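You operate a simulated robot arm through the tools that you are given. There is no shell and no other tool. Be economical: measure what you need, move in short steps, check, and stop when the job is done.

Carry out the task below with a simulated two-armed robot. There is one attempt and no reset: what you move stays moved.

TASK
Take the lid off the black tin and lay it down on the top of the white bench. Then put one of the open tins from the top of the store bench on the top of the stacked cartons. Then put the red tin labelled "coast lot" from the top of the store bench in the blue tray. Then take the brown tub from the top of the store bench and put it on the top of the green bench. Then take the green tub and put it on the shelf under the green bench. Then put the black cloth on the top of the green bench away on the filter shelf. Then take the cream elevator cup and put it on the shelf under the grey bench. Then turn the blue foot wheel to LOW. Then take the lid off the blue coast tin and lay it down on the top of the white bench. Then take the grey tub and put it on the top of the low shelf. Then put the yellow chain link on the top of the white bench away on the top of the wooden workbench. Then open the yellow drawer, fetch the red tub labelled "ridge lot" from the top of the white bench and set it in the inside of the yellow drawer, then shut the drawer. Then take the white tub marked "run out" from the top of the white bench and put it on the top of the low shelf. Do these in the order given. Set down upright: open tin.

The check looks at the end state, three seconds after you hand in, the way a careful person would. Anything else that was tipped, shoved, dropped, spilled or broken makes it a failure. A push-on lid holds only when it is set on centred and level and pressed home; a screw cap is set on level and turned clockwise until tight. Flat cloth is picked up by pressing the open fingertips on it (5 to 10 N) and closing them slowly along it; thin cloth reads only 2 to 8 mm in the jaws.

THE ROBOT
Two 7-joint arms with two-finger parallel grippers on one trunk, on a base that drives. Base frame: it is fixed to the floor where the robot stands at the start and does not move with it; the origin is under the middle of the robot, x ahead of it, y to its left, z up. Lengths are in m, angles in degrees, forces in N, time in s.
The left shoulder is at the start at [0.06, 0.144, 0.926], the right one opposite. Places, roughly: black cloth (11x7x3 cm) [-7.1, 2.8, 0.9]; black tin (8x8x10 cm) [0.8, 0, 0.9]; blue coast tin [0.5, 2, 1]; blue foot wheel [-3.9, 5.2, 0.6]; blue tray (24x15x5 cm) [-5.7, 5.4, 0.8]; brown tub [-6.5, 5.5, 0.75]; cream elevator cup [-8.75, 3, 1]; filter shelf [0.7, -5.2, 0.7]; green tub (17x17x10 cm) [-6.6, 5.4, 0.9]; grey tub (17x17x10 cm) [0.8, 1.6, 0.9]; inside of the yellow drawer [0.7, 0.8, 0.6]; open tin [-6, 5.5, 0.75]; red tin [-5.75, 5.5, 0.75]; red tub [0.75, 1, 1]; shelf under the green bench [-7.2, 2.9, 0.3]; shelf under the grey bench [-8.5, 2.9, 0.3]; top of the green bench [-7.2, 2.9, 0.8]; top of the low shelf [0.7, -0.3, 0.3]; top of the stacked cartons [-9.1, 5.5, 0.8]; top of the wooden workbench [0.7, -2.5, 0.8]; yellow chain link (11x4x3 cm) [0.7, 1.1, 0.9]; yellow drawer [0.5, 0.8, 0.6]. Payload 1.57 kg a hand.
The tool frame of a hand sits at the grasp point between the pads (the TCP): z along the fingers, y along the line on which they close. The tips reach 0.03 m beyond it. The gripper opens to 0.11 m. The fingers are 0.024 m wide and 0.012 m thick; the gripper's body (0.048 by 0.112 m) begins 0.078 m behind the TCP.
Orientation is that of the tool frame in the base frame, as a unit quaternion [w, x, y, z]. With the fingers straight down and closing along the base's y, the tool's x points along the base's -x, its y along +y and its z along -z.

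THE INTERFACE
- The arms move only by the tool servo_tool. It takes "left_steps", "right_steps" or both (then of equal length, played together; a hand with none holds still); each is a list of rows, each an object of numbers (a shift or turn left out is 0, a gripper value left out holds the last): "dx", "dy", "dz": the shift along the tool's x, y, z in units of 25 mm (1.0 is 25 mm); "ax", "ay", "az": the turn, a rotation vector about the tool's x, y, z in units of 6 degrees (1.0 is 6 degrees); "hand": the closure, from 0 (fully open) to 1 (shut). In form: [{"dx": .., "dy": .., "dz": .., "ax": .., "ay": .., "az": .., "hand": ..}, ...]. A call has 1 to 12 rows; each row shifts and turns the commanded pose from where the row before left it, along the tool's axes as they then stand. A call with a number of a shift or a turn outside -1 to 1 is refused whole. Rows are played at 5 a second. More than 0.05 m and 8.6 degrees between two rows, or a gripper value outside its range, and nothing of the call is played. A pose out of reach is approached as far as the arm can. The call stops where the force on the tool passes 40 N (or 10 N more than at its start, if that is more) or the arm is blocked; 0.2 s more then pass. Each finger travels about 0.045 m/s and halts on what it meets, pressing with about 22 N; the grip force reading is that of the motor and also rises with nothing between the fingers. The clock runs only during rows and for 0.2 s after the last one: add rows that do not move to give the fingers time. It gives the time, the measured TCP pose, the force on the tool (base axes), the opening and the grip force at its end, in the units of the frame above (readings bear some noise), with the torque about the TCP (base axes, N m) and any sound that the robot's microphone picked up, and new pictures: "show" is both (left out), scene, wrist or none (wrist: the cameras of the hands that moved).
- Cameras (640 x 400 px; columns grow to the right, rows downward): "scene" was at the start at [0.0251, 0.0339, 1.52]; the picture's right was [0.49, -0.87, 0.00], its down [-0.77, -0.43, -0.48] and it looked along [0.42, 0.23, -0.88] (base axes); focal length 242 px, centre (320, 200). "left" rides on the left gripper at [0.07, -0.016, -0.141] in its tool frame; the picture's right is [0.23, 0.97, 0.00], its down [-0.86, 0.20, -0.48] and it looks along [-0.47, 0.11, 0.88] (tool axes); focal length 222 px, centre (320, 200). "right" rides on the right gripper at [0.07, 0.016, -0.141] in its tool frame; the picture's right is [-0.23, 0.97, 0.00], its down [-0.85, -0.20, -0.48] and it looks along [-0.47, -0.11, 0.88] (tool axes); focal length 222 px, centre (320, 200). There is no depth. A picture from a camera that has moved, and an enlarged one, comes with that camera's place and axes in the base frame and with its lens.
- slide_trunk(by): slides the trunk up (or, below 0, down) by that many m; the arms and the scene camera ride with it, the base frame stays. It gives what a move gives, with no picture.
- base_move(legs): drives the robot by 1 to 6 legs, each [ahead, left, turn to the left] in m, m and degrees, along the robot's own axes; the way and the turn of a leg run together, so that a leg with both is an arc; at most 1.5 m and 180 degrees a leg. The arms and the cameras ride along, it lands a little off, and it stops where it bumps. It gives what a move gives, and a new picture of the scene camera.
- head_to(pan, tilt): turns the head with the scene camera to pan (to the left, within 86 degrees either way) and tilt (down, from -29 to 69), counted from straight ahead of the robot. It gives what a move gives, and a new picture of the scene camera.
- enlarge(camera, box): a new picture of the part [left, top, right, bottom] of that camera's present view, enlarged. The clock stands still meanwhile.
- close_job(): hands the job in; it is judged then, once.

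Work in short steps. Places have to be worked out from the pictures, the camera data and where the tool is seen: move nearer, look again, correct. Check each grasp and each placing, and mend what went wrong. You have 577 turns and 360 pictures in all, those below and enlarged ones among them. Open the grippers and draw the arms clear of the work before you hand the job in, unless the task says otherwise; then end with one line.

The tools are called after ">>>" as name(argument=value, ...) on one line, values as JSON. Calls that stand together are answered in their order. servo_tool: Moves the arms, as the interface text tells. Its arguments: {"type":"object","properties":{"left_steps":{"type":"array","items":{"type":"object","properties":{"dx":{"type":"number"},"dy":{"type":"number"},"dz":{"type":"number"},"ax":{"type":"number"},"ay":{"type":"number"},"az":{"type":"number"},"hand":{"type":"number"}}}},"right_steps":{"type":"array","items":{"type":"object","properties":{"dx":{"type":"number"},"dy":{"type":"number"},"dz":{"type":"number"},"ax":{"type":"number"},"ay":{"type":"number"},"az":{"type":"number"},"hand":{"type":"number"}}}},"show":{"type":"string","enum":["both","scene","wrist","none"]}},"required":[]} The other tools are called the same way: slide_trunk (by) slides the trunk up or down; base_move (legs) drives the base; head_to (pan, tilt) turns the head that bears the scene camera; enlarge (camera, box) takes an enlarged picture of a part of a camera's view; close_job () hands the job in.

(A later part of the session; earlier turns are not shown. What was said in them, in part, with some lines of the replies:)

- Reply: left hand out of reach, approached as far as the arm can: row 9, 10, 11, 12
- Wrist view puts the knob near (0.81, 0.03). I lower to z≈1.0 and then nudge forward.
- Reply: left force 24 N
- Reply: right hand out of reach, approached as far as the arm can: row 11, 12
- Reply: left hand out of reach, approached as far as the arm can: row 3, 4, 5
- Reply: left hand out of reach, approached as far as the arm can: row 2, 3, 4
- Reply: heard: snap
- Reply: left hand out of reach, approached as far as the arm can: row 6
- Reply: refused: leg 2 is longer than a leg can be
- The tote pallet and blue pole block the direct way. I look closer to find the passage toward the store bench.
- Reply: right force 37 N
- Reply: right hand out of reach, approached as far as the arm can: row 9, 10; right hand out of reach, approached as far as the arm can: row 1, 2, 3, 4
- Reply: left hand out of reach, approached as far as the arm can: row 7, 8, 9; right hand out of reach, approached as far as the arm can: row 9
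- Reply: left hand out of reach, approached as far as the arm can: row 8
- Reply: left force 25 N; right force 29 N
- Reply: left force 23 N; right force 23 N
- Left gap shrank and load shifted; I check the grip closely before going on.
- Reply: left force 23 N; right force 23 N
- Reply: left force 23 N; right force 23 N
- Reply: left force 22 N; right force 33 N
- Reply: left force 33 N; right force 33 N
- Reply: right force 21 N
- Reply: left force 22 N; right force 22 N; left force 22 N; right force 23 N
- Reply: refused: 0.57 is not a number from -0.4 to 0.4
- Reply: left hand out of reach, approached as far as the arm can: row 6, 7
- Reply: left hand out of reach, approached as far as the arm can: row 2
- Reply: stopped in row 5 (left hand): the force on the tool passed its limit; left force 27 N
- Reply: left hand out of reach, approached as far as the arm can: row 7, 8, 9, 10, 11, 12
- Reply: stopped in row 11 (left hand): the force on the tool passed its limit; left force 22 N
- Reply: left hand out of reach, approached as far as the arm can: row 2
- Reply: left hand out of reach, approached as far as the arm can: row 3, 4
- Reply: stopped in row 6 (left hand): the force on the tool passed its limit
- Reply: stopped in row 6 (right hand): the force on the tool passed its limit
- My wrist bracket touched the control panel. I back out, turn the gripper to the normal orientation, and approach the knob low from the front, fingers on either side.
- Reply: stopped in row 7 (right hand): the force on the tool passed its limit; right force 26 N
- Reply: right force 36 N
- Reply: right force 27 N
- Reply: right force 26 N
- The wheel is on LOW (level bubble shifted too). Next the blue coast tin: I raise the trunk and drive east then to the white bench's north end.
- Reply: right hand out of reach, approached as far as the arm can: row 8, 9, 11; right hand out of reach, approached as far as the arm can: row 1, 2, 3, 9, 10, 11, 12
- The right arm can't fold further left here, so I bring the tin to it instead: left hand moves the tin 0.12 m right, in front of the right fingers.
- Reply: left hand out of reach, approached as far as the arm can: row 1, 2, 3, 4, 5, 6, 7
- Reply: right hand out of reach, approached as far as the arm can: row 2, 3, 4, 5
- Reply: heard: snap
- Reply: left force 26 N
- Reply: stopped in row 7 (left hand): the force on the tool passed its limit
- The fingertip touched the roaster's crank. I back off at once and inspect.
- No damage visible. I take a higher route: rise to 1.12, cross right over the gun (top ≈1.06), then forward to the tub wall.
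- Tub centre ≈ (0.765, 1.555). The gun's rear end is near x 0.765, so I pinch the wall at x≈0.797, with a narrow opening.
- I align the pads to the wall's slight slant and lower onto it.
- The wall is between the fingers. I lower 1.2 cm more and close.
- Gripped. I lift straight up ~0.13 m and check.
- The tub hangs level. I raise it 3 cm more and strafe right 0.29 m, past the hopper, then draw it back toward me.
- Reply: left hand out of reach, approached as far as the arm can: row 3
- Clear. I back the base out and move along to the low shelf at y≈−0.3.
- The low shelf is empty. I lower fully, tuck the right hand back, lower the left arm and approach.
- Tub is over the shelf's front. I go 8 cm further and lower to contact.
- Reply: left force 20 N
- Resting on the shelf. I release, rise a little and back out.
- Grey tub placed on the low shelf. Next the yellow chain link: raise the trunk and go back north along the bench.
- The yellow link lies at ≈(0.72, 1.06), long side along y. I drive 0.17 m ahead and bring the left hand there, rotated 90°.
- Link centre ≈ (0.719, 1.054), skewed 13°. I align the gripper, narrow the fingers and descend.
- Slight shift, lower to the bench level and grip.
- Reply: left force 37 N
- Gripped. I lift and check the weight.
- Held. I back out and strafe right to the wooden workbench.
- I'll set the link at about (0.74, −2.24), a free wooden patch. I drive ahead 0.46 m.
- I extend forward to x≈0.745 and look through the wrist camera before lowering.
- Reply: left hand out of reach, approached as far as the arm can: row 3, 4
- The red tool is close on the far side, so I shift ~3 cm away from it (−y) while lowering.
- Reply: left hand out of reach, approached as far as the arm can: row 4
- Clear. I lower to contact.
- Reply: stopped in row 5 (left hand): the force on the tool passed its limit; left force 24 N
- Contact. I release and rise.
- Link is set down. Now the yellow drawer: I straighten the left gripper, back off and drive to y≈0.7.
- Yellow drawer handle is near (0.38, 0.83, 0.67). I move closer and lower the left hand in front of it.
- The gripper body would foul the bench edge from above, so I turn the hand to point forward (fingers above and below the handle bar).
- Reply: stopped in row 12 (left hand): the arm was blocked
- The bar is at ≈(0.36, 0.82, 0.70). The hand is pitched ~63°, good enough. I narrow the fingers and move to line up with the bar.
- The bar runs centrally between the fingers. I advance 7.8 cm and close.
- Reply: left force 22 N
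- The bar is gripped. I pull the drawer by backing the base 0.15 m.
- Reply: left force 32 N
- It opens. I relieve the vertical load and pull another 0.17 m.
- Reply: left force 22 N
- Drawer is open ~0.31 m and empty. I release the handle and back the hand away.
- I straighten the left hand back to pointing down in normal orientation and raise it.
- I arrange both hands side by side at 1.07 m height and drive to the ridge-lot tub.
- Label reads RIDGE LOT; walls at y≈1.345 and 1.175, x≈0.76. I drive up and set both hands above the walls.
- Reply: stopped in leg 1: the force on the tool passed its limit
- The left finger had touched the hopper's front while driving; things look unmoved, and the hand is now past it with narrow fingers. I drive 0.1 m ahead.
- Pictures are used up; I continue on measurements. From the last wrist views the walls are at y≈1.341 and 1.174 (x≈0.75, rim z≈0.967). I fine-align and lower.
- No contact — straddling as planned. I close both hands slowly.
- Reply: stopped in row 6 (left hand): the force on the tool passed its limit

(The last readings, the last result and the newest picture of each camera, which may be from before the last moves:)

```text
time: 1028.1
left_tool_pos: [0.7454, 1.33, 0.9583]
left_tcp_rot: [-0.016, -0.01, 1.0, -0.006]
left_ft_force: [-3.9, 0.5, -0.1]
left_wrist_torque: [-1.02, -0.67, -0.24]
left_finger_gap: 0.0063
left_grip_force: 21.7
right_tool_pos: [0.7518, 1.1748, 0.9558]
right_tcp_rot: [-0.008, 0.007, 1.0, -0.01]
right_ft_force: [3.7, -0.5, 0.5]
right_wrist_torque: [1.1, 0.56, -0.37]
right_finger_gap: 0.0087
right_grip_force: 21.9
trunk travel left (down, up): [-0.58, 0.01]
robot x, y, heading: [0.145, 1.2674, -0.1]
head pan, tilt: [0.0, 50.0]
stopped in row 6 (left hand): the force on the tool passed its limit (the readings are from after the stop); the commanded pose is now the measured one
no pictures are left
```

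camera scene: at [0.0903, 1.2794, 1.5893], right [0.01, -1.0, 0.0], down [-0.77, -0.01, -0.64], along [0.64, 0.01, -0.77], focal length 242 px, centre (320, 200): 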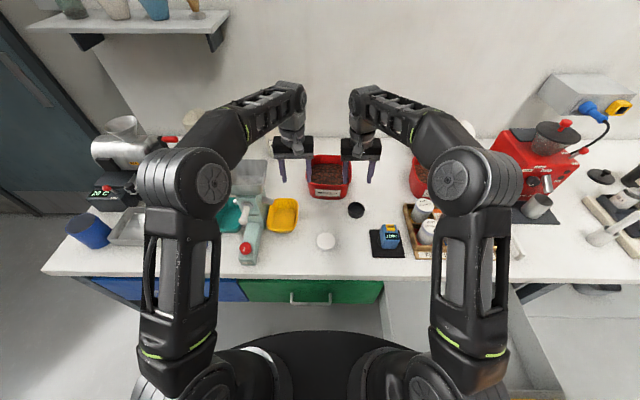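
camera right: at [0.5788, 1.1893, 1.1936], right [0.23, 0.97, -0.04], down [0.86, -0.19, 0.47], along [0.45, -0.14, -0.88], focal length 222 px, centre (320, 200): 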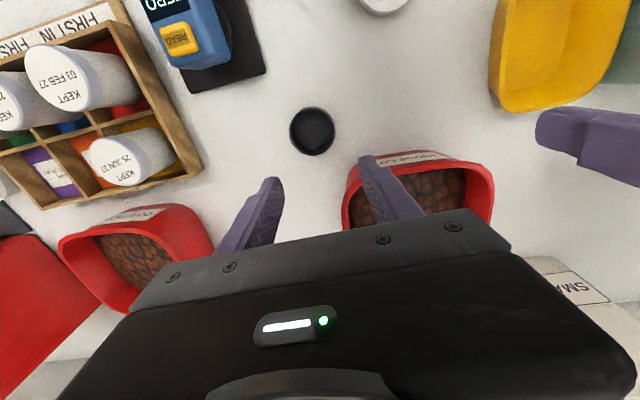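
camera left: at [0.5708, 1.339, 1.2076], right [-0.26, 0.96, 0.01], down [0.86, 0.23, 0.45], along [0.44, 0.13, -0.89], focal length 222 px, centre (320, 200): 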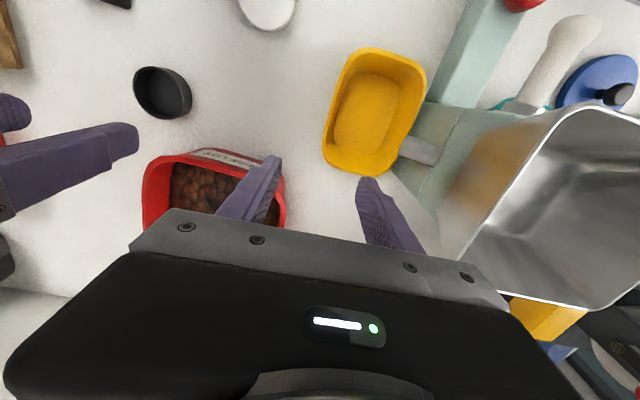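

Both walls gripped (gaps 6–9 mm, hands 0.155 m apart, as with the brown tub). I lift 1 cm and check loads.

>>> servo_tool(left_steps=[{"dz": -0.2}, {"dz": -0.2}, {}], right_steps=[{"dz": -0.2}, {"dz": -0.2}, {}], show="none")

```text
time: 1028.9
left_tool_pos: [0.7455, 1.3306, 0.966]
left_tcp_rot: [-0.016, -0.009, 1.0, -0.005]
left_ft_force: [-5.4, -3.5, -3.9]
left_wrist_torque: [-1.03, 0.56, -0.48]
left_finger_gap: 0.0066
left_grip_force: 22.1
right_tool_pos: [0.751, 1.1753, 0.9661]
right_tcp_rot: [-0.007, 0.006, 1.0, -0.01]
right_ft_force: [5.8, 2.7, -2.5]
right_wrist_torque: [1.04, -0.51, -0.43]
right_finger_gap: 0.0085
right_grip_force: 21.8
trunk travel left (down, up): [-0.58, 0.01]
robot x, y, heading: [0.1457, 1.269, 0.1]
head pan, tilt: [0.0, 50.0]
no pictures are left
```

Load ~6.5 N, shared. I lift to z≈1.06.

>>> servo_tool(left_steps=[{"dz": -0.5}, {"dz": -0.6}, {"dz": -0.6}, {"dz": -0.6}, {"dz": -0.6}, {"dz": -0.6}, {}], right_steps=[{"dz": -0.5}, {"dz": -0.6}, {"dz": -0.6}, {"dz": -0.6}, {"dz": -0.6}, {"dz": -0.6}, {}], show="none")

```text
time: 1030.5
left_tool_pos: [0.7507, 1.3308, 1.0543]
left_tcp_rot: [-0.016, -0.011, 1.0, -0.004]
left_ft_force: [-5.9, -5.3, -2.4]
left_wrist_torque: [-1.04, 0.17, -0.52]
left_finger_gap: 0.0068
left_grip_force: 21.5
right_tool_pos: [0.7517, 1.1744, 1.0527]
right_tcp_rot: [-0.009, 0.005, 1.0, -0.011]
right_ft_force: [6.5, 4.6, -1.9]
right_wrist_torque: [1.05, -0.11, -0.5]
right_finger_gap: 0.0093
right_grip_force: 22.3
trunk travel left (down, up): [-0.58, 0.01]
robot x, y, heading: [0.1474, 1.2666, 0.1]
head pan, tilt: [0.0, 50.0]
no pictures are left
```

Both walls still held. I back out carefully, then strafe right to line up with the open drawer.

>>> base_move(legs=[[-0.4, 0, 0]])

>>> base_move(legs=[[-0.36, 0, 0]])

>>> base_move(legs=[[0, -0.435, 0]])

```text
time: 1033.0
left_tool_pos: [0.3555, 1.335, 1.0559]
left_tcp_rot: [-0.015, -0.017, 1.0, -0.006]
left_ft_force: [-4.9, 5.3, -2.5]
left_wrist_torque: [-0.96, -0.07, -0.47]
left_finger_gap: 0.0069
left_grip_force: 21.7
right_tool_pos: [0.3596, 1.1782, 1.0528]
right_tcp_rot: [-0.008, -0.001, 1.0, -0.01]
right_ft_force: [5.7, -4.9, -1.3]
right_wrist_torque: [1.03, 0.1, -0.42]
right_finger_gap: 0.0093
right_grip_force: 21.6
trunk travel left (down, up): [-0.58, 0.01]
robot x, y, heading: [-0.2466, 1.2635, 0.9]
head pan, tilt: [0.0, 50.0]
```

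```text
time: 1035.2
left_tool_pos: [0.0103, 1.3296, 1.0561]
left_tcp_rot: [-0.016, -0.015, 1.0, -0.005]
left_ft_force: [-6.6, 1.2, -3.5]
left_wrist_torque: [-1.0, 0.45, -0.54]
left_finger_gap: 0.0069
left_grip_force: 21.7
right_tool_pos: [0.0137, 1.1729, 1.0538]
right_tcp_rot: [-0.009, -0.001, 1.0, -0.01]
right_ft_force: [6.7, -1.0, -2.3]
right_wrist_torque: [1.05, -0.38, -0.49]
right_finger_gap: 0.0094
right_grip_force: 22.5
trunk travel left (down, up): [-0.58, 0.01]
robot x, y, heading: [-0.5946, 1.2589, 0.6]
head pan, tilt: [0.0, 50.0]
```

```text
time: 1037.8
left_tool_pos: [0.0177, 0.9009, 1.0556]
left_tcp_rot: [-0.015, -0.013, 1.0, -0.004]
left_ft_force: [-6.0, 0.6, -3.0]
left_wrist_torque: [-0.96, 0.38, -0.56]
left_finger_gap: 0.0069
left_grip_force: 21.9
right_tool_pos: [0.0201, 0.7457, 1.0518]
right_tcp_rot: [-0.009, 0.001, 1.0, -0.011]
right_ft_force: [6.2, -1.6, -2.9]
right_wrist_torque: [1.09, -0.31, -0.42]
right_finger_gap: 0.0094
right_grip_force: 21.3
trunk travel left (down, up): [-0.58, 0.01]
robot x, y, heading: [-0.5858, 0.8415, 0.7]
head pan, tilt: [0.0, 50.0]
```

Aligned (y≈0.823). I go ahead 0.235 m, over the drawer's opening.

>>> base_move(legs=[[0.235, -0.008, -0.7]])

>>> slide_trunk(by=-0.22)

```text
time: 1039.5
left_tool_pos: [0.2519, 0.8881, 1.0538]
left_tcp_rot: [-0.016, -0.008, 1.0, -0.005]
left_ft_force: [-7.1, 0.0, -3.0]
left_wrist_torque: [-0.98, 0.68, -0.56]
left_finger_gap: 0.0067
left_grip_force: 21.7
right_tool_pos: [0.2533, 0.7318, 1.0523]
right_tcp_rot: [-0.009, 0.008, 1.0, -0.01]
right_ft_force: [7.5, 0.2, -2.8]
right_wrist_torque: [1.03, -0.52, -0.44]
right_finger_gap: 0.0097
right_grip_force: 22.1
trunk travel left (down, up): [-0.58, 0.01]
robot x, y, heading: [-0.3558, 0.8267, -0.2]
head pan, tilt: [0.0, 50.0]
```

```text
time: 1041.9
left_tool_pos: [0.2488, 0.8868, 0.8363]
left_tcp_rot: [-0.016, -0.009, 1.0, -0.006]
left_ft_force: [-7.0, 0.8, -2.5]
left_wrist_torque: [-0.99, 0.39, -0.53]
left_finger_gap: 0.0067
left_grip_force: 21.9
right_tool_pos: [0.2519, 0.7319, 0.8339]
right_tcp_rot: [-0.008, 0.008, 1.0, -0.011]
right_ft_force: [6.4, -0.8, -2.9]
right_wrist_torque: [0.98, -0.36, -0.47]
right_finger_gap: 0.0093
right_grip_force: 22.4
trunk travel left (down, up): [-0.36, 0.23]
robot x, y, heading: [-0.3538, 0.8273, -0.1]
head pan, tilt: [0.0, 50.0]
```

No contact so far. I lower with the arms, watching forces.

>>> servo_tool(left_steps=[{"dz": 0.5}, {"dz": 0.5}, {"dz": 0.5}, {"dz": 0.5}, {"dz": 0.4}, {"dz": 0.3}, {"dz": 0.2}, {"dz": 0.2}, {"dz": 0.2}, {}], right_steps=[{"dz": 0.5}, {"dz": 0.5}, {"dz": 0.5}, {"dz": 0.5}, {"dz": 0.4}, {"dz": 0.3}, {"dz": 0.2}, {"dz": 0.2}, {"dz": 0.2}, {}], show="none")

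```text
time: 1044.1
left_tool_pos: [0.2485, 0.8846, 0.754]
left_tcp_rot: [-0.016, -0.008, 1.0, -0.006]
left_ft_force: [-6.1, -0.3, -2.9]
left_wrist_torque: [-0.99, 0.21, -0.52]
left_finger_gap: 0.0059
left_grip_force: 21.9
right_tool_pos: [0.2492, 0.7289, 0.7502]
right_tcp_rot: [-0.008, 0.008, 1.0, -0.01]
right_ft_force: [6.6, 0.5, -2.5]
right_wrist_torque: [1.09, -0.15, -0.42]
right_finger_gap: 0.0095
right_grip_force: 21.5
trunk travel left (down, up): [-0.36, 0.23]
robot x, y, heading: [-0.3568, 0.8275, -0.2]
head pan, tilt: [0.0, 50.0]
no pictures are left
```

>>> servo_tool(left_steps=[{"dz": 0.2}, {"dz": 0.2}, {"dz": 0.2}, {"dz": 0.2}, {"dz": 0.2}, {"dz": 0.2}, {"dz": 0.2}, {"dz": 0.2}], right_steps=[{"dz": 0.2}, {"dz": 0.2}, {"dz": 0.2}, {"dz": 0.2}, {"dz": 0.2}, {"dz": 0.2}, {"dz": 0.2}, {"dz": 0.2}], show="none")

```text
time: 1045.9
left_tool_pos: [0.245, 0.8857, 0.7135]
left_tcp_rot: [-0.016, -0.007, 1.0, -0.006]
left_ft_force: [-5.5, -11.6, -3.5]
left_wrist_torque: [-1.07, 0.01, -0.39]
left_finger_gap: 0.0066
left_grip_force: 21.4
right_tool_pos: [0.2487, 0.7298, 0.7109]
right_tcp_rot: [-0.008, 0.007, 1.0, -0.009]
right_ft_force: [5.2, 12.0, -2.8]
right_wrist_torque: [1.17, 0.03, -0.45]
right_finger_gap: 0.009
right_grip_force: 22.2
trunk travel left (down, up): [-0.36, 0.23]
robot x, y, heading: [-0.3562, 0.8275, -0.2]
head pan, tilt: [0.0, 50.0]
no pictures are left
```

Still hanging free. Continue in 5 mm steps.

>>> servo_tool(left_steps=[{"dz": 0.2}, {"dz": 0.2}, {"dz": 0.2}, {"dz": 0.2}, {"dz": 0.2}, {"dz": 0.2}], right_steps=[{"dz": 0.2}, {"dz": 0.2}, {"dz": 0.2}, {"dz": 0.2}, {"dz": 0.2}, {"dz": 0.2}], show="none")

```text
time: 1047.3
left_tool_pos: [0.2441, 0.8851, 0.6829]
left_tcp_rot: [-0.015, -0.008, 1.0, -0.006]
left_ft_force: [-3.8, -17.9, -3.2]
left_wrist_torque: [-1.14, -0.13, -0.19]
left_finger_gap: 0.0061
left_grip_force: 22.0
right_tool_pos: [0.249, 0.729, 0.6817]
right_tcp_rot: [-0.01, 0.009, 1.0, -0.009]
right_ft_force: [3.7, 17.5, -1.9]
right_wrist_torque: [1.21, 0.17, -0.43]
right_finger_gap: 0.0087
right_grip_force: 22.3
trunk travel left (down, up): [-0.36, 0.23]
robot x, y, heading: [-0.356, 0.8302, -0.2]
head pan, tilt: [0.0, 50.0]
no pictures are left
```

I relieve the slight outward tension and keep lowering.

>>> servo_tool(left_steps=[{"dy": -0.1}, {"dz": 0.2}, {"dz": 0.2}, {"dz": 0.2}, {"dz": 0.2}, {"dz": 0.2}, {"dz": 0.2}], right_steps=[{"dy": 0.1}, {"dz": 0.2}, {"dz": 0.2}, {"dz": 0.2}, {"dz": 0.2}, {"dz": 0.2}, {"dz": 0.2}], show="none")

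```text
time: 1048.9
left_tool_pos: [0.2418, 0.8837, 0.6555]
left_tcp_rot: [-0.013, -0.009, 1.0, -0.006]
left_ft_force: [2.7, 2.0, 18.9]
left_wrist_torque: [-1.44, 0.33, 0.1]
left_finger_gap: 0.008
left_grip_force: 21.4
right_tool_pos: [0.2455, 0.7292, 0.6559]
right_tcp_rot: [-0.005, 0.009, 1.0, -0.01]
right_ft_force: [-2.2, -5.7, 40.3]
right_wrist_torque: [1.28, 0.48, -0.29]
right_finger_gap: 0.0112
right_grip_force: 22.1
trunk travel left (down, up): [-0.36, 0.23]
robot x, y, heading: [-0.3518, 0.8294, -0.3]
head pan, tilt: [0.0, 50.0]
no pictures are left
```

The tub rests on the drawer floor, level. I relieve, open both hands and rise straight up.

>>> servo_tool(left_steps=[{"dz": -0.15}, {"hand": 0.55}, {}, {}, {"dz": -0.5}, {"dz": -0.8}, {"dz": -0.8}, {"dz": -0.8}, {"dz": -0.8}, {"dz": -0.8}, {"dz": -0.8}, {"dz": -0.8}], right_steps=[{"dz": -0.15}, {"hand": 0.55}, {}, {}, {"dz": -0.5}, {"dz": -0.8}, {"dz": -0.8}, {"dz": -0.8}, {"dz": -0.8}, {"dz": -0.8}, {"dz": -0.8}, {"dz": -0.8}], show="none")

```text
time: 1051.5
left_tool_pos: [0.2485, 0.8836, 0.8109]
left_tcp_rot: [-0.015, -0.007, 1.0, -0.005]
left_ft_force: [0.1, 0.0, -0.3]
left_wrist_torque: [-0.02, 0.0, -0.03]
left_finger_gap: 0.0495
left_grip_force: 0.1
right_tool_pos: [0.2491, 0.7324, 0.8083]
right_tcp_rot: [-0.008, 0.008, 1.0, -0.011]
right_ft_force: [0.4, 0.5, 0.2]
right_wrist_torque: [0.02, -0.01, 0.01]
right_finger_gap: 0.0496
right_grip_force: 0.1
trunk travel left (down, up): [-0.36, 0.23]
robot x, y, heading: [-0.3545, 0.8294, -0.2]
head pan, tilt: [0.0, 50.0]
no pictures are left
```

Released cleanly. I raise the trunk a bit, back away, and prepare the right hand (closed, pitched forward) to push the drawer shut.

>>> slide_trunk(by=0.15)

>>> base_move(legs=[[-0.5, 0, 0.2]])

>>> servo_tool(left_steps=[{"dy": 1}, {"dy": 1}, {"dy": 1}, {"dy": 1}, {"dy": 1}, {"dx": 1}, {"dx": 1}, {"dx": 1}, {}, {}], right_steps=[{"ay": -1, "hand": 1}, {"ay": -1}, {"ay": -1}, {"ay": -1}, {"ay": -1}, {"ay": -1}, {"ay": -1}, {"ay": -1}, {"ay": -1}, {"ay": -1}], show="none")

```text
time: 1053.2
left_tool_pos: [0.2484, 0.8841, 0.9586]
left_tcp_rot: [-0.016, -0.008, 1.0, -0.005]
left_ft_force: [0.3, -0.4, 0.6]
left_wrist_torque: [0.01, -0.02, -0.01]
left_finger_gap: 0.0495
left_grip_force: 0.0
right_tool_pos: [0.2499, 0.7331, 0.957]
right_tcp_rot: [-0.009, 0.008, 1.0, -0.01]
right_ft_force: [0.6, 0.2, -0.2]
right_wrist_torque: [0.01, 0.03, -0.02]
right_finger_gap: 0.0496
right_grip_force: 0.1
trunk travel left (down, up): [-0.51, 0.08]
robot x, y, heading: [-0.3524, 0.83, -0.1]
head pan, tilt: [0.0, 50.0]
```

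```text
time: 1056.2
left_tool_pos: [-0.2578, 0.883, 0.9596]
left_tcp_rot: [-0.015, -0.006, 1.0, -0.005]
left_ft_force: [-0.6, 0.2, 0.1]
left_wrist_torque: [-0.02, -0.01, 0.01]
left_finger_gap: 0.0497
left_grip_force: 0.0
right_tool_pos: [-0.2572, 0.7314, 0.957]
right_tcp_rot: [-0.008, 0.009, 1.0, -0.01]
right_ft_force: [-0.1, -0.3, 0.0]
right_wrist_torque: [0.03, -0.01, 0.04]
right_finger_gap: 0.0493
right_grip_force: 0.1
trunk travel left (down, up): [-0.51, 0.08]
robot x, y, heading: [-0.8592, 0.8317, -0.3]
head pan, tilt: [0.0, 50.0]
```

```text
time: 1058.4
left_tool_pos: [-0.3361, 1.0086, 0.9634]
left_tcp_rot: [-0.016, -0.005, 1.0, -0.006]
left_ft_force: [0.2, -0.5, -0.1]
left_wrist_torque: [-0.01, 0.02, 0.0]
left_finger_gap: 0.0495
left_grip_force: 0.0
right_tool_pos: [-0.2563, 0.7345, 0.957]
right_tcp_rot: [0.495, 0.004, 0.869, -0.015]
right_ft_force: [-0.2, -0.1, -0.1]
right_wrist_torque: [0.0, 0.0, 0.02]
right_finger_gap: 0.0002
right_grip_force: 21.2
trunk travel left (down, up): [-0.51, 0.08]
robot x, y, heading: [-0.8585, 0.8268, -0.4]
head pan, tilt: [0.0, 50.0]
no pictures are left
```

I lower to push height (tips ≈0.77, beside the handle) and drive forward to push the drawer in.

>>> servo_tool(right_steps=[{"dy": -0.8}, {"dy": -0.6}, {}], show="none")

>>> slide_trunk(by=-0.17)

>>> base_move(legs=[[0.3, 0, 0.3]])

>>> base_move(legs=[[0.12, 0, 0]])

```text
time: 1059.2
left_tool_pos: [-0.3358, 1.007, 0.9623]
left_tcp_rot: [-0.016, -0.006, 1.0, -0.005]
left_ft_force: [-0.1, 0.2, 0.0]
left_wrist_torque: [-0.01, 0.01, 0.01]
left_finger_gap: 0.0495
left_grip_force: 0.0
right_tool_pos: [-0.2574, 0.698, 0.9574]
right_tcp_rot: [0.493, 0.003, 0.87, -0.014]
right_ft_force: [-0.1, -0.4, -0.1]
right_wrist_torque: [-0.02, -0.01, 0.01]
right_finger_gap: 0.0001
right_grip_force: 21.2
trunk travel left (down, up): [-0.51, 0.08]
robot x, y, heading: [-0.8586, 0.8306, -0.5]
head pan, tilt: [0.0, 50.0]
no pictures are left
```

```text
time: 1061.1
left_tool_pos: [-0.3345, 1.0065, 0.7927]
left_tcp_rot: [-0.015, -0.005, 1.0, -0.006]
left_ft_force: [1.3, -0.2, 0.6]
left_wrist_torque: [-0.02, -0.03, 0.01]
left_finger_gap: 0.0495
left_grip_force: 0.0
right_tool_pos: [-0.2582, 0.6974, 0.7869]
right_tcp_rot: [0.493, 0.005, 0.87, -0.015]
right_ft_force: [-0.2, 0.0, -0.8]
right_wrist_torque: [-0.01, -0.02, -0.02]
right_finger_gap: 0.0
right_grip_force: 21.3
trunk travel left (down, up): [-0.34, 0.25]
robot x, y, heading: [-0.8628, 0.8277, -0.6]
head pan, tilt: [0.0, 50.0]
```

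```text
time: 1063.2
left_tool_pos: [-0.0329, 1.01, 0.7918]
left_tcp_rot: [-0.015, -0.009, 1.0, -0.005]
left_ft_force: [-0.5, 0.3, 0.3]
left_wrist_torque: [0.0, 0.0, -0.02]
left_finger_gap: 0.0495
left_grip_force: 0.0
right_tool_pos: [0.0455, 0.7013, 0.7869]
right_tcp_rot: [0.492, 0.001, 0.87, -0.013]
right_ft_force: [0.6, -0.3, 0.6]
right_wrist_torque: [0.0, 0.03, -0.01]
right_finger_gap: 0.0
right_grip_force: 21.1
trunk travel left (down, up): [-0.34, 0.25]
robot x, y, heading: [-0.5593, 0.8252, 0.2]
head pan, tilt: [0.0, 50.0]
```

```text
time: 1064.4
left_tool_pos: [0.0892, 1.0094, 0.7931]
left_tcp_rot: [-0.015, -0.007, 1.0, -0.006]
left_ft_force: [0.6, 0.6, 0.5]
left_wrist_torque: [-0.01, 0.0, 0.03]
left_finger_gap: 0.049
left_grip_force: 0.0
right_tool_pos: [0.1677, 0.6987, 0.7873]
right_tcp_rot: [0.492, 0.002, 0.87, -0.014]
right_ft_force: [-0.6, -0.1, -0.1]
right_wrist_torque: [0.0, 0.01, 0.01]
right_finger_gap: 0.0
right_grip_force: 21.6
trunk travel left (down, up): [-0.34, 0.25]
robot x, y, heading: [-0.4347, 0.8302, -0.3]
head pan, tilt: [0.0, 50.0]
```

No resistance reading (free-sliding). I continue pushing.

>>> base_move(legs=[[0.13, 0, 0.2]])

>>> base_move(legs=[[0.05, 0, 0]])

>>> base_move(legs=[[0.04, 0, 0]])

```text
time: 1065.7
left_tool_pos: [0.2157, 1.0109, 0.7931]
left_tcp_rot: [-0.016, -0.01, 1.0, -0.006]
left_ft_force: [0.2, 0.5, -0.3]
left_wrist_torque: [0.03, 0.02, -0.01]
left_finger_gap: 0.0494
left_grip_force: 0.0
right_tool_pos: [0.296, 0.7011, 0.7863]
right_tcp_rot: [0.492, 0.0, 0.87, -0.012]
right_ft_force: [-0.3, 0.1, -0.1]
right_wrist_torque: [0.01, -0.01, 0.02]
right_finger_gap: 0.0
right_grip_force: 21.8
trunk travel left (down, up): [-0.34, 0.25]
robot x, y, heading: [-0.3076, 0.8273, 0.1]
head pan, tilt: [0.0, 50.0]
```

```text
time: 1066.6
left_tool_pos: [0.2666, 1.0091, 0.792]
left_tcp_rot: [-0.016, -0.009, 1.0, -0.005]
left_ft_force: [-0.1, -0.2, -0.7]
left_wrist_torque: [-0.04, 0.01, -0.01]
left_finger_gap: 0.0494
left_grip_force: 0.1
right_tool_pos: [0.3464, 0.6998, 0.7864]
right_tcp_rot: [0.493, 0.001, 0.87, -0.013]
right_ft_force: [0.1, 0.3, 0.0]
right_wrist_torque: [0.01, 0.01, 0.02]
right_finger_gap: 0.0
right_grip_force: 21.3
trunk travel left (down, up): [-0.34, 0.25]
robot x, y, heading: [-0.2557, 0.8268, 0.3]
head pan, tilt: [0.0, 50.0]
```

```text
time: 1067.5
left_tool_pos: [0.2916, 1.01, 0.792]
left_tcp_rot: [-0.017, -0.008, 1.0, -0.005]
left_ft_force: [-0.6, -0.3, -0.7]
left_wrist_torque: [0.01, 0.02, 0.02]
left_finger_gap: 0.0494
left_grip_force: 0.1
right_tool_pos: [0.3684, 0.6989, 0.7844]
right_tcp_rot: [0.49, 0.002, 0.871, -0.014]
right_ft_force: [-6.4, 1.0, 2.5]
right_wrist_torque: [0.01, -0.03, 0.03]
right_finger_gap: 0.0001
right_grip_force: 21.5
trunk travel left (down, up): [-0.34, 0.25]
robot x, y, heading: [-0.2299, 0.8291, -0.0]
head pan, tilt: [0.0, 50.0]
stopped in leg 1: the force on the tool passed its limit (the readings are from after the stop); the commanded pose is now the measured one
```

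The push stopped with force at tip x≈0.394 — exactly where the drawer front was when shut. To verify, I lower the hand beside the handle and draw back: if the drawer were open I'd catch its front panel.

>>> base_move(legs=[[-0.025, 0, 0]])

>>> servo_tool(right_steps=[{"dx": 0.55, "dz": 0.33}, {"dx": 0.55, "dz": 0.33}, {"dx": 0.55, "dz": 0.33}, {"dx": 0.55, "dz": 0.33}, {"dx": 0.55, "dz": 0.33}, {}], show="none")

>>> base_move(legs=[[-0.15, 0, 0]])

```text
time: 1068.3
left_tool_pos: [0.268, 1.0097, 0.7908]
left_tcp_rot: [-0.016, -0.008, 1.0, -0.005]
left_ft_force: [-0.1, -0.8, -0.5]
left_wrist_torque: [0.01, -0.01, -0.01]
left_finger_gap: 0.0497
left_grip_force: 0.1
right_tool_pos: [0.3444, 0.7, 0.7862]
right_tcp_rot: [0.49, 0.0, 0.872, -0.013]
right_ft_force: [-0.8, 0.2, 0.7]
right_wrist_torque: [0.01, 0.01, 0.01]
right_finger_gap: 0.0
right_grip_force: 21.0
trunk travel left (down, up): [-0.34, 0.25]
robot x, y, heading: [-0.256, 0.8311, -0.1]
head pan, tilt: [0.0, 50.0]
```

```text
time: 1069.7
left_tool_pos: [0.2687, 1.0098, 0.7914]
left_tcp_rot: [-0.016, -0.008, 1.0, -0.004]
left_ft_force: [0.0, -0.4, 0.3]
left_wrist_torque: [0.01, -0.01, 0.0]
left_finger_gap: 0.0496
left_grip_force: 0.1
right_tool_pos: [0.3449, 0.6962, 0.7056]
right_tcp_rot: [0.49, 0.001, 0.872, -0.013]
right_ft_force: [0.8, -0.7, -0.1]
right_wrist_torque: [0.0, -0.01, 0.01]
right_finger_gap: 0.0
right_grip_force: 21.4
trunk travel left (down, up): [-0.34, 0.25]
robot x, y, heading: [-0.2529, 0.8279, 0.0]
head pan, tilt: [0.0, 50.0]
no pictures are left
```

```text
time: 1071.1
left_tool_pos: [0.1209, 1.0095, 0.7917]
left_tcp_rot: [-0.017, -0.007, 1.0, -0.005]
left_ft_force: [0.7, 0.4, -0.8]
left_wrist_torque: [0.02, 0.02, 0.0]
left_finger_gap: 0.0492
left_grip_force: 0.0
right_tool_pos: [0.1959, 0.698, 0.7057]
right_tcp_rot: [0.49, 0.001, 0.871, -0.014]
right_ft_force: [0.0, -0.3, 0.0]
right_wrist_torque: [0.01, 0.0, 0.02]
right_finger_gap: 0.0
right_grip_force: 21.4
trunk travel left (down, up): [-0.34, 0.25]
robot x, y, heading: [-0.4044, 0.8335, -0.3]
head pan, tilt: [0.0, 50.0]
```

No contact. To be certain, I raise clear, go back in front, and push once more at a lower height until it stops.

>>> slide_trunk(by=0.24)

>>> base_move(legs=[[-0.38, 0, 0.2]])

>>> slide_trunk(by=-0.24)

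>>> base_move(legs=[[0.3, 0, 0]])

>>> base_move(legs=[[0.2, 0, 0]])

>>> base_move(legs=[[0.08, 0, 0]])

```text
time: 1073.6
left_tool_pos: [0.1213, 1.0088, 1.0318]
left_tcp_rot: [-0.017, -0.007, 1.0, -0.005]
left_ft_force: [0.0, 0.5, -0.6]
left_wrist_torque: [-0.02, 0.0, 0.03]
left_finger_gap: 0.0492
left_grip_force: 0.0
right_tool_pos: [0.197, 0.6974, 0.9458]
right_tcp_rot: [0.49, 0.0, 0.872, -0.012]
right_ft_force: [0.8, -0.5, -0.7]
right_wrist_torque: [0.01, 0.0, -0.02]
right_finger_gap: 0.0
right_grip_force: 20.9
trunk travel left (down, up): [-0.58, 0.01]
robot x, y, heading: [-0.4053, 0.826, -0.2]
head pan, tilt: [0.0, 50.0]
```

```text
time: 1076.0
left_tool_pos: [-0.2662, 1.0091, 1.0318]
left_tcp_rot: [-0.016, -0.005, 1.0, -0.004]
left_ft_force: [-0.2, -0.4, 0.6]
left_wrist_torque: [-0.02, -0.05, 0.01]
left_finger_gap: 0.0497
left_grip_force: 0.1
right_tool_pos: [-0.1923, 0.6954, 0.946]
right_tcp_rot: [0.49, 0.003, 0.872, -0.014]
right_ft_force: [-1.3, 0.1, -0.1]
right_wrist_torque: [-0.04, 0.01, -0.03]
right_finger_gap: 0.0
right_grip_force: 21.2
trunk travel left (down, up): [-0.58, 0.01]
robot x, y, heading: [-0.7927, 0.8287, -0.4]
head pan, tilt: [0.0, 50.0]
```

```text
time: 1078.5
left_tool_pos: [-0.2664, 1.0094, 0.7923]
left_tcp_rot: [-0.016, -0.005, 1.0, -0.004]
left_ft_force: [-0.3, 0.2, -0.1]
left_wrist_torque: [0.01, 0.0, -0.01]
left_finger_gap: 0.0493
left_grip_force: 0.1
right_tool_pos: [-0.1926, 0.6956, 0.7055]
right_tcp_rot: [0.489, 0.004, 0.872, -0.014]
right_ft_force: [0.1, -0.2, 0.6]
right_wrist_torque: [-0.02, 0.0, -0.03]
right_finger_gap: 0.0
right_grip_force: 21.0
trunk travel left (down, up): [-0.34, 0.25]
robot x, y, heading: [-0.7887, 0.8284, 0.0]
head pan, tilt: [0.0, 50.0]
```

```text
time: 1080.6
left_tool_pos: [0.0392, 1.0096, 0.7915]
left_tcp_rot: [-0.017, -0.006, 1.0, -0.005]
left_ft_force: [0.1, 0.8, -0.3]
left_wrist_torque: [-0.01, -0.01, 0.03]
left_finger_gap: 0.0495
left_grip_force: 0.1
right_tool_pos: [0.1142, 0.695, 0.7043]
right_tcp_rot: [0.49, 0.004, 0.872, -0.015]
right_ft_force: [-0.5, -0.1, -1.1]
right_wrist_torque: [-0.02, -0.01, 0.03]
right_finger_gap: 0.0
right_grip_force: 21.7
trunk travel left (down, up): [-0.34, 0.25]
robot x, y, heading: [-0.4831, 0.8271, -0.0]
head pan, tilt: [0.0, 50.0]
```

```text
time: 1082.2
left_tool_pos: [0.238, 1.0086, 0.7914]
left_tcp_rot: [-0.016, -0.007, 1.0, -0.005]
left_ft_force: [-0.4, 1.4, -0.5]
left_wrist_torque: [0.04, 0.02, -0.03]
left_finger_gap: 0.0494
left_grip_force: 0.0
right_tool_pos: [0.3133, 0.6952, 0.7044]
right_tcp_rot: [0.49, 0.002, 0.872, -0.014]
right_ft_force: [0.5, 0.2, 0.2]
right_wrist_torque: [0.0, 0.01, -0.02]
right_finger_gap: 0.0
right_grip_force: 21.2
trunk travel left (down, up): [-0.34, 0.25]
robot x, y, heading: [-0.2841, 0.8278, -0.2]
head pan, tilt: [0.0, 50.0]
```

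```text
time: 1083.2
left_tool_pos: [0.2962, 1.0081, 0.7912]
left_tcp_rot: [-0.017, -0.008, 1.0, -0.004]
left_ft_force: [0.6, -0.6, 1.3]
left_wrist_torque: [0.05, 0.01, 0.0]
left_finger_gap: 0.0494
left_grip_force: 0.1
right_tool_pos: [0.3683, 0.6946, 0.7034]
right_tcp_rot: [0.486, 0.002, 0.874, -0.015]
right_ft_force: [0.8, 0.3, -0.9]
right_wrist_torque: [0.0, 0.0, 0.02]
right_finger_gap: 0.0002
right_grip_force: 22.0
trunk travel left (down, up): [-0.34, 0.25]
robot x, y, heading: [-0.2279, 0.8241, -0.1]
head pan, tilt: [0.0, 50.0]
stopped in leg 1: the force on the tool passed its limit (the readings are from after the stop); the commanded pose is now the measured one
```

The stop repeats at the same place: the drawer is shut. Last item: the "run out" tub. I back off, raise, and restore the right hand.

>>> base_move(legs=[[-0.3, 0, 0]])

>>> slide_trunk(by=0.24)

>>> servo_tool(left_steps=[{"dz": -0.5}, {"dz": -0.5}, {"dy": -1}, {"dy": -0.6}, {}, {}, {}, {}, {}, {}, {}], right_steps=[{"ay": 1, "dz": -0.8}, {"ay": 1, "dz": -0.8}, {"ay": 1, "dz": -0.8}, {"ay": 1, "dz": -0.8}, {"ay": 1}, {"ay": 1}, {"ay": 1}, {"ay": 1}, {"ay": 1}, {"ay": 0.9}, {"dy": -1}], show="none")

```text
time: 1085.2
left_tool_pos: [0.009, 1.0078, 0.7904]
left_tcp_rot: [-0.017, -0.007, 1.0, -0.005]
left_ft_force: [-0.2, 0.2, 0.4]
left_wrist_torque: [-0.04, -0.02, -0.03]
left_finger_gap: 0.0497
left_grip_force: 0.1
right_tool_pos: [0.0798, 0.6958, 0.702]
right_tcp_rot: [0.487, 0.002, 0.874, -0.014]
right_ft_force: [0.6, -0.4, -0.2]
right_wrist_torque: [-0.01, 0.0, -0.04]
right_finger_gap: 0.0003
right_grip_force: 21.4
trunk travel left (down, up): [-0.34, 0.25]
robot x, y, heading: [-0.5159, 0.8278, -0.2]
head pan, tilt: [0.0, 50.0]
```

```text
time: 1087.7
left_tool_pos: [0.0082, 1.0089, 1.0313]
left_tcp_rot: [-0.018, -0.007, 1.0, -0.005]
left_ft_force: [0.4, 0.4, 1.1]
left_wrist_torque: [0.0, -0.01, 0.0]
left_finger_gap: 0.0493
left_grip_force: 0.1
right_tool_pos: [0.08, 0.6961, 0.9419]
right_tcp_rot: [0.485, 0.002, 0.874, -0.015]
right_ft_force: [-0.3, -0.4, 0.0]
right_wrist_torque: [-0.02, -0.03, 0.02]
right_finger_gap: 0.0
right_grip_force: 21.0
trunk travel left (down, up): [-0.58, 0.01]
robot x, y, heading: [-0.5169, 0.8285, -0.1]
head pan, tilt: [0.0, 50.0]
```

```text
time: 1090.1
left_tool_pos: [0.0085, 0.9683, 1.0561]
left_tcp_rot: [-0.016, -0.007, 1.0, -0.004]
left_ft_force: [-1.0, -0.7, 0.0]
left_wrist_torque: [0.0, -0.02, -0.02]
left_finger_gap: 0.0496
left_grip_force: 0.1
right_tool_pos: [0.0179, 0.6707, 0.9958]
right_tcp_rot: [-0.012, 0.008, 1.0, -0.011]
right_ft_force: [-0.2, -0.4, -0.3]
right_wrist_torque: [0.03, 0.05, 0.0]
right_finger_gap: 0.0
right_grip_force: 21.1
trunk travel left (down, up): [-0.58, 0.01]
robot x, y, heading: [-0.5169, 0.827, -0.2]
head pan, tilt: [0.0, 50.0]
no pictures are left
```

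I tuck the right hand back and up, rotate the left gripper 90°, and strafe to y≈−0.40.

>>> servo_tool(left_steps=[{"az": 1}, {"az": 1}, {"az": 1}, {"az": 1}, {"az": 1}, {"az": 1}, {"az": 1}, {"az": 1}, {"az": 1}, {"az": 1}, {"az": 1}, {"az": 1}], right_steps=[{"dx": 1, "dz": -1, "hand": 0.3}, {"dx": 1, "dz": -1}, {"dx": 1, "dz": -0.5}, {"dx": 1}, {"dx": 1}, {"dx": 1}, {"dx": 1}, {"dy": -1}, {"dy": -1}, {}, {}, {}], show="none")

>>> servo_tool(left_steps=[{"az": 1}, {"az": 1}, {"az": 0.9}, {"hand": 0.45}, {}], show="none")

>>> base_move(legs=[[0, -1.225, 0.2]])

```text
time: 1092.7
left_tool_pos: [0.0084, 0.9693, 1.0567]
left_tcp_rot: [-0.012, 0.583, 0.813, -0.014]
left_ft_force: [-1.2, 0.6, -0.4]
left_wrist_torque: [0.03, 0.01, -0.01]
left_finger_gap: 0.0497
left_grip_force: 0.0
right_tool_pos: [-0.1546, 0.6263, 1.0618]
right_tcp_rot: [-0.01, 0.009, 1.0, -0.011]
right_ft_force: [0.1, -0.3, -0.3]
right_wrist_torque: [0.01, -0.03, 0.03]
right_finger_gap: 0.0771
right_grip_force: 0.0
trunk travel left (down, up): [-0.58, 0.01]
robot x, y, heading: [-0.5132, 0.8298, -0.2]
head pan, tilt: [0.0, 50.0]
no pictures are left
```

```text
time: 1093.9
left_tool_pos: [0.0099, 0.9699, 1.0565]
left_tcp_rot: [-0.01, 0.699, 0.715, -0.015]
left_ft_force: [1.3, 1.2, 0.2]
left_wrist_torque: [-0.02, 0.02, -0.03]
left_finger_gap: 0.0606
left_grip_force: 0.1
right_tool_pos: [-0.1551, 0.6259, 1.0608]
right_tcp_rot: [-0.01, 0.01, 1.0, -0.01]
right_ft_force: [0.0, 0.3, -0.1]
right_wrist_torque: [0.03, -0.01, -0.02]
right_finger_gap: 0.077
right_grip_force: 0.1
trunk travel left (down, up): [-0.58, 0.01]
robot x, y, heading: [-0.5137, 0.8284, -0.3]
head pan, tilt: [0.0, 50.0]
no pictures are left
```

```text
time: 1100.2
left_tool_pos: [-0.0002, -0.2796, 1.0549]
left_tcp_rot: [-0.01, 0.703, 0.711, -0.016]
left_ft_force: [0.3, -0.7, -0.6]
left_wrist_torque: [0.01, 0.04, -0.01]
left_finger_gap: 0.0606
left_grip_force: 0.0
right_tool_pos: [-0.1683, -0.6209, 1.0618]
right_tcp_rot: [-0.01, 0.014, 1.0, -0.011]
right_ft_force: [-0.4, 0.8, 0.4]
right_wrist_torque: [-0.01, 0.01, 0.0]
right_finger_gap: 0.077
right_grip_force: 0.0
trunk travel left (down, up): [-0.58, 0.01]
robot x, y, heading: [-0.5224, -0.4169, -0.8]
head pan, tilt: [0.0, 50.0]
```

I drive ahead so the left hand is above the tub's front wall (x≈0.473, y≈−0.265).

>>> base_move(legs=[[0.465, 0.012, 0.8]])

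```text
time: 1103.0
left_tool_pos: [0.474, -0.2693, 1.0551]
left_tcp_rot: [-0.01, 0.699, 0.714, -0.014]
left_ft_force: [0.8, 0.0, -0.2]
left_wrist_torque: [0.0, 0.02, 0.01]
left_finger_gap: 0.0604
left_grip_force: 0.1
right_tool_pos: [0.3083, -0.6108, 1.0618]
right_tcp_rot: [-0.012, 0.011, 1.0, -0.011]
right_ft_force: [0.4, -1.2, 0.0]
right_wrist_torque: [-0.02, 0.04, 0.02]
right_finger_gap: 0.0771
right_grip_force: 0.0
trunk travel left (down, up): [-0.58, 0.01]
robot x, y, heading: [-0.0536, -0.4077, -0.5]
head pan, tilt: [0.0, 50.0]
```

Over the wall. I lower gently, watching for contact on the rim.

>>> servo_tool(left_steps=[{"dz": 0.7}, {"dz": 0.7}, {"dz": 0.6}, {"dz": 0.3}, {"dz": 0.3}, {"dz": 0.3}, {}], show="none")

```text
time: 1104.6
left_tool_pos: [0.4718, -0.268, 0.9827]
left_tcp_rot: [-0.009, 0.7, 0.714, -0.015]
left_ft_force: [0.6, -1.3, -0.7]
left_wrist_torque: [-0.03, 0.0, 0.0]
left_finger_gap: 0.0606
left_grip_force: 0.0
right_tool_pos: [0.3067, -0.612, 1.0611]
right_tcp_rot: [-0.011, 0.01, 1.0, -0.012]
right_ft_force: [0.8, 0.0, -0.1]
right_wrist_torque: [0.02, 0.04, -0.02]
right_finger_gap: 0.0771
right_grip_force: 0.1
trunk travel left (down, up): [-0.58, 0.01]
robot x, y, heading: [-0.0544, -0.4079, -0.6]
head pan, tilt: [0.0, 50.0]
no pictures are left
```

>>> servo_tool(left_steps=[{"dz": 0.2}, {"dz": 0.2}, {"dz": 0.2}, {"dz": 0.2}, {"dz": 0.2}, {"dz": 0.2}, {}], show="none")

```text
time: 1106.2
left_tool_pos: [0.4696, -0.2692, 0.9525]
left_tcp_rot: [-0.009, 0.7, 0.714, -0.015]
left_ft_force: [-0.2, -0.3, 0.7]
left_wrist_torque: [0.01, -0.01, -0.02]
left_finger_gap: 0.0607
left_grip_force: 0.0
right_tool_pos: [0.3082, -0.6118, 1.0609]
right_tcp_rot: [-0.011, 0.01, 1.0, -0.012]
right_ft_force: [0.5, 0.6, 0.3]
right_wrist_torque: [-0.02, 0.0, 0.02]
right_finger_gap: 0.0769
right_grip_force: 0.0
trunk travel left (down, up): [-0.58, 0.01]
robot x, y, heading: [-0.052, -0.4076, -0.2]
head pan, tilt: [0.0, 50.0]
no pictures are left
```

No contact on the rim. I close slowly and read the gap.

>>> servo_tool(left_steps=[{"hand": 0.65}, {}, {"hand": 0.8}, {}, {"hand": 1.0}, {}, {}, {}], show="none")

```text
time: 1108.0
left_tool_pos: [0.4702, -0.2687, 0.955]
left_tcp_rot: [-0.008, 0.7, 0.714, -0.014]
left_ft_force: [2.8, -1.0, 7.6]
left_wrist_torque: [0.38, -1.13, -0.28]
left_finger_gap: 0.0082
left_grip_force: 21.8
right_tool_pos: [0.3056, -0.6121, 1.0623]
right_tcp_rot: [-0.011, 0.011, 1.0, -0.012]
right_ft_force: [-0.6, -0.2, -0.2]
right_wrist_torque: [0.01, 0.02, 0.02]
right_finger_gap: 0.0771
right_grip_force: 0.0
trunk travel left (down, up): [-0.58, 0.01]
robot x, y, heading: [-0.054, -0.4078, -0.3]
head pan, tilt: [0.0, 50.0]
no pictures are left
```

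Wall gripped (8 mm), same signature as the grey tub. I lift a little and check the load.

>>> servo_tool(left_steps=[{"dz": -0.3}, {"dz": -0.5}, {"dz": -0.6}, {}, {}], show="none")

```text
time: 1109.2
left_tool_pos: [0.4702, -0.2673, 0.9879]
left_tcp_rot: [-0.009, 0.699, 0.715, -0.015]
left_ft_force: [0.3, 1.1, -1.2]
left_wrist_torque: [0.01, 0.08, -0.02]
left_finger_gap: 0.0028
left_grip_force: 21.8
right_tool_pos: [0.3073, -0.6119, 1.0613]
right_tcp_rot: [-0.01, 0.011, 1.0, -0.012]
right_ft_force: [-0.1, -0.1, 0.6]
right_wrist_torque: [0.03, 0.02, 0.03]
right_finger_gap: 0.0771
right_grip_force: 0.0
trunk travel left (down, up): [-0.58, 0.01]
robot x, y, heading: [-0.0552, -0.4066, -0.7]
head pan, tilt: [0.0, 50.0]
no pictures are left
```

Load ≈1.2 N and matching torque: the empty tub is held. I lift more and back out.

>>> servo_tool(left_steps=[{"dz": -0.6}, {"dz": -0.6}, {"dz": -0.6}, {"dz": -0.6}, {"dz": -0.6}, {}], show="none")

>>> base_move(legs=[[-0.5, 0, 0.5]])

>>> slide_trunk(by=-0.4)

>>> slide_trunk(by=-0.18)

```text
time: 1110.6
left_tool_pos: [0.4723, -0.2675, 1.0629]
left_tcp_rot: [-0.009, 0.7, 0.714, -0.015]
left_ft_force: [0.6, -0.4, -1.3]
left_wrist_torque: [-0.06, 0.14, -0.01]
left_finger_gap: 0.0029
left_grip_force: 22.4
right_tool_pos: [0.3071, -0.6104, 1.0625]
right_tcp_rot: [-0.011, 0.01, 1.0, -0.011]
right_ft_force: [0.6, -0.8, 0.1]
right_wrist_torque: [-0.01, 0.0, -0.01]
right_finger_gap: 0.077
right_grip_force: 0.2
trunk travel left (down, up): [-0.58, 0.01]
robot x, y, heading: [-0.0496, -0.4102, -0.4]
head pan, tilt: [0.0, 50.0]
no pictures are left
```

```text
time: 1113.6
left_tool_pos: [-0.0371, -0.26, 1.0632]
left_tcp_rot: [-0.009, 0.695, 0.719, -0.015]
left_ft_force: [-0.2, -0.5, -1.6]
left_wrist_torque: [-0.02, 0.11, -0.03]
left_finger_gap: 0.0029
left_grip_force: 22.1
right_tool_pos: [-0.1973, -0.6066, 1.0618]
right_tcp_rot: [-0.011, 0.005, 1.0, -0.011]
right_ft_force: [-0.3, 0.5, 0.4]
right_wrist_torque: [0.01, -0.03, -0.01]
right_finger_gap: 0.0769
right_grip_force: 0.0
trunk travel left (down, up): [-0.58, 0.01]
robot x, y, heading: [-0.5597, -0.4081, 0.2]
head pan, tilt: [0.0, 50.0]
```

```text
time: 1117.4
left_tool_pos: [-0.0372, -0.2591, 0.6632]
left_tcp_rot: [-0.01, 0.695, 0.718, -0.015]
left_ft_force: [-0.1, 0.0, -1.2]
left_wrist_torque: [-0.02, 0.09, -0.02]
left_finger_gap: 0.0028
left_grip_force: 21.7
right_tool_pos: [-0.1984, -0.6064, 0.6615]
right_tcp_rot: [-0.012, 0.004, 1.0, -0.011]
right_ft_force: [-0.6, 0.1, 0.4]
right_wrist_torque: [0.02, 0.02, 0.0]
right_finger_gap: 0.0771
right_grip_force: 0.2
trunk travel left (down, up): [-0.18, 0.41]
robot x, y, heading: [-0.5615, -0.4078, 0.3]
head pan, tilt: [0.0, 50.0]
```

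```text
time: 1119.4
left_tool_pos: [-0.0372, -0.2598, 0.483]
left_tcp_rot: [-0.01, 0.695, 0.719, -0.015]
left_ft_force: [0.1, 0.5, -1.7]
left_wrist_torque: [-0.02, 0.13, 0.0]
left_finger_gap: 0.0033
left_grip_force: 22.1
right_tool_pos: [-0.1978, -0.6064, 0.4829]
right_tcp_rot: [-0.01, 0.004, 1.0, -0.012]
right_ft_force: [0.1, 0.2, -0.6]
right_wrist_torque: [0.02, 0.0, -0.04]
right_finger_gap: 0.0769
right_grip_force: 0.0
trunk travel left (down, up): [0.0, 0.59]
robot x, y, heading: [-0.56, -0.409, 0.3]
head pan, tilt: [0.0, 50.0]
```

Still held. I lower the arm a bit, tuck the right hand, strafe right 0.24 m (clear of the grey tub), and approach the shelf.

>>> servo_tool(left_steps=[{"dz": 0.7}, {"dz": 0.7}, {"dz": 0.7}, {"dz": 0.6}, {}], right_steps=[{"dx": 0.8, "dz": -0.5}, {"dx": 0.8, "dz": -0.5}, {"dy": 1}, {"dy": 0.6}, {}], show="none")

>>> base_move(legs=[[0, -0.24, -0.3]])

>>> base_move(legs=[[0.4, 0, 0]])

>>> base_move(legs=[[0.13, 0, 0]])

```text
time: 1120.6
left_tool_pos: [-0.0386, -0.2591, 0.4161]
left_tcp_rot: [-0.009, 0.695, 0.719, -0.015]
left_ft_force: [-0.6, 0.6, -1.3]
left_wrist_torque: [-0.04, 0.08, 0.0]
left_finger_gap: 0.0029
left_grip_force: 21.8
right_tool_pos: [-0.2369, -0.5659, 0.506]
right_tcp_rot: [-0.01, 0.005, 1.0, -0.011]
right_ft_force: [0.4, 0.1, -0.7]
right_wrist_torque: [-0.01, 0.03, 0.01]
right_finger_gap: 0.0771
right_grip_force: 0.1
trunk travel left (down, up): [0.0, 0.59]
robot x, y, heading: [-0.5643, -0.4078, 0.5]
head pan, tilt: [0.0, 50.0]
no pictures are left
```

```text
time: 1122.4
left_tool_pos: [-0.0367, -0.4986, 0.4176]
left_tcp_rot: [-0.01, 0.698, 0.716, -0.016]
left_ft_force: [0.6, 0.6, -2.1]
left_wrist_torque: [-0.02, 0.11, 0.0]
left_finger_gap: 0.0024
left_grip_force: 22.0
right_tool_pos: [-0.2385, -0.8035, 0.5052]
right_tcp_rot: [-0.011, 0.009, 1.0, -0.01]
right_ft_force: [0.2, -0.4, 0.0]
right_wrist_torque: [0.01, 0.01, -0.01]
right_finger_gap: 0.0772
right_grip_force: 0.0
trunk travel left (down, up): [0.0, 0.59]
robot x, y, heading: [-0.561, -0.6417, 0.0]
head pan, tilt: [0.0, 50.0]
```

```text
time: 1124.9
left_tool_pos: [0.3786, -0.5024, 0.4175]
left_tcp_rot: [-0.01, 0.699, 0.715, -0.014]
left_ft_force: [-0.7, 0.8, -1.9]
left_wrist_torque: [-0.03, 0.13, 0.0]
left_finger_gap: 0.0028
left_grip_force: 22.3
right_tool_pos: [0.1758, -0.8061, 0.5054]
right_tcp_rot: [-0.011, 0.011, 1.0, -0.012]
right_ft_force: [0.1, -0.3, -0.2]
right_wrist_torque: [0.04, 0.01, -0.01]
right_finger_gap: 0.0771
right_grip_force: 0.1
trunk travel left (down, up): [0.0, 0.59]
robot x, y, heading: [-0.1503, -0.6419, -0.3]
head pan, tilt: [0.0, 50.0]
```

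```text
time: 1126.2
left_tool_pos: [0.5054, -0.5057, 0.4173]
left_tcp_rot: [-0.009, 0.7, 0.714, -0.014]
left_ft_force: [-0.3, -0.5, -1.6]
left_wrist_torque: [-0.01, 0.16, 0.05]
left_finger_gap: 0.0026
left_grip_force: 21.9
right_tool_pos: [0.3024, -0.809, 0.5053]
right_tcp_rot: [-0.011, 0.011, 1.0, -0.011]
right_ft_force: [-0.3, 0.0, -0.4]
right_wrist_torque: [0.03, 0.03, 0.0]
right_finger_gap: 0.077
right_grip_force: 0.0
trunk travel left (down, up): [0.0, 0.59]
robot x, y, heading: [-0.0185, -0.6462, -0.5]
head pan, tilt: [0.0, 50.0]
```

In position, still held. I lower until the shelf takes it.

>>> servo_tool(left_steps=[{"dz": 0.5}, {"dz": 0.4}, {"dz": 0.3}, {"dz": 0.2}, {"dz": 0.2}, {"dz": 0.2}, {"dz": 0.2}, {"dz": 0.2}], show="none")

```text
time: 1128.0
left_tool_pos: [0.5036, -0.5055, 0.3624]
left_tcp_rot: [-0.008, 0.701, 0.713, -0.015]
left_ft_force: [-4.8, -0.3, 12.7]
left_wrist_torque: [-0.17, -1.04, 0.05]
left_finger_gap: 0.0085
left_grip_force: 21.8
right_tool_pos: [0.3015, -0.8086, 0.5063]
right_tcp_rot: [-0.011, 0.012, 1.0, -0.011]
right_ft_force: [-0.1, 0.0, 0.2]
right_wrist_torque: [0.01, 0.01, -0.01]
right_finger_gap: 0.077
right_grip_force: 0.0
trunk travel left (down, up): [0.0, 0.59]
robot x, y, heading: [-0.0206, -0.6457, -0.6]
head pan, tilt: [0.0, 50.0]
no pictures are left
```

The readings match a tub resting on the shelf. I release, rise and back out.

>>> servo_tool(left_steps=[{"dz": -0.08}, {"hand": 0.5}, {}, {}, {"dz": -0.5}, {"dz": -0.8}, {"dz": -0.8}, {"dz": -0.8}, {"dz": -0.3}, {}], show="none")

>>> base_move(legs=[[-0.3, 0, 0]])

>>> base_move(legs=[[-0.4, 0, 0]])

```text
time: 1130.2
left_tool_pos: [0.5063, -0.5043, 0.4452]
left_tcp_rot: [-0.01, 0.7, 0.714, -0.015]
left_ft_force: [-0.8, -0.9, -0.4]
left_wrist_torque: [0.0, 0.01, -0.01]
left_finger_gap: 0.0549
left_grip_force: 0.0
right_tool_pos: [0.3017, -0.8095, 0.5061]
right_tcp_rot: [-0.01, 0.012, 1.0, -0.011]
right_ft_force: [-0.3, -0.1, 0.3]
right_wrist_torque: [0.03, 0.01, 0.02]
right_finger_gap: 0.0771
right_grip_force: 0.0
trunk travel left (down, up): [0.0, 0.59]
robot x, y, heading: [-0.0188, -0.6418, -0.3]
head pan, tilt: [0.0, 50.0]
no pictures are left
```

```text
time: 1132.2
left_tool_pos: [0.2051, -0.4993, 0.4439]
left_tcp_rot: [-0.01, 0.699, 0.715, -0.014]
left_ft_force: [-0.3, 0.1, -0.2]
left_wrist_torque: [-0.02, 0.01, -0.02]
left_finger_gap: 0.055
left_grip_force: 0.1
right_tool_pos: [0.0039, -0.8058, 0.5043]
right_tcp_rot: [-0.011, 0.009, 1.0, -0.011]
right_ft_force: [0.3, -0.2, 0.1]
right_wrist_torque: [-0.02, 0.02, -0.04]
right_finger_gap: 0.077
right_grip_force: 0.2
trunk travel left (down, up): [0.0, 0.59]
robot x, y, heading: [-0.3179, -0.6452, -0.3]
head pan, tilt: [0.0, 50.0]
```

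```text
time: 1134.7
left_tool_pos: [-0.1868, -0.4963, 0.4438]
left_tcp_rot: [-0.01, 0.696, 0.718, -0.015]
left_ft_force: [0.7, -0.3, -0.1]
left_wrist_torque: [-0.02, 0.05, 0.01]
left_finger_gap: 0.055
left_grip_force: 0.0
right_tool_pos: [-0.3851, -0.8015, 0.506]
right_tcp_rot: [-0.011, 0.005, 1.0, -0.011]
right_ft_force: [0.1, 0.5, -0.4]
right_wrist_torque: [0.05, -0.01, 0.02]
right_finger_gap: 0.0769
right_grip_force: 0.0
trunk travel left (down, up): [0.0, 0.59]
robot x, y, heading: [-0.7081, -0.6435, 0.2]
head pan, tilt: [0.0, 50.0]
```

All steps are done; I open both grippers fully, clear of the work, then hand in.

>>> servo_tool(left_steps=[{"hand": 0}, {}, {}, {}], right_steps=[{"hand": 0}, {}, {}, {}], show="none")

>>> close_job()

```text
time: 1135.7
left_tool_pos: [-0.1858, -0.4948, 0.4447]
left_tcp_rot: [-0.01, 0.696, 0.718, -0.014]
left_ft_force: [0.0, -0.6, -0.5]
left_wrist_torque: [0.02, -0.01, 0.0]
left_finger_gap: 0.1099
left_grip_force: 0.0
right_tool_pos: [-0.3867, -0.8017, 0.5049]
right_tcp_rot: [-0.01, 0.007, 1.0, -0.012]
right_ft_force: [0.1, 0.2, -0.2]
right_wrist_torque: [0.02, -0.03, 0.02]
right_finger_gap: 0.1102
right_grip_force: 0.0
trunk travel left (down, up): [0.0, 0.59]
robot x, y, heading: [-0.7103, -0.6425, 0.1]
head pan, tilt: [0.0, 50.0]
no pictures are left
```

```text
The job is handed in.
```

I carried out all thirteen steps in order and handed the job in. The pictures ran out just before the red tub's lift, so its placing in the drawer, the drawer's closing and the "run out" tub's move were checked by force, gap and position readings only. During the work my hand also touched the control panel by the blue wheel, the roaster's crank and the grinder's hopper; the later pictures showed no change at the crank or hopper, and I did not check the panel.
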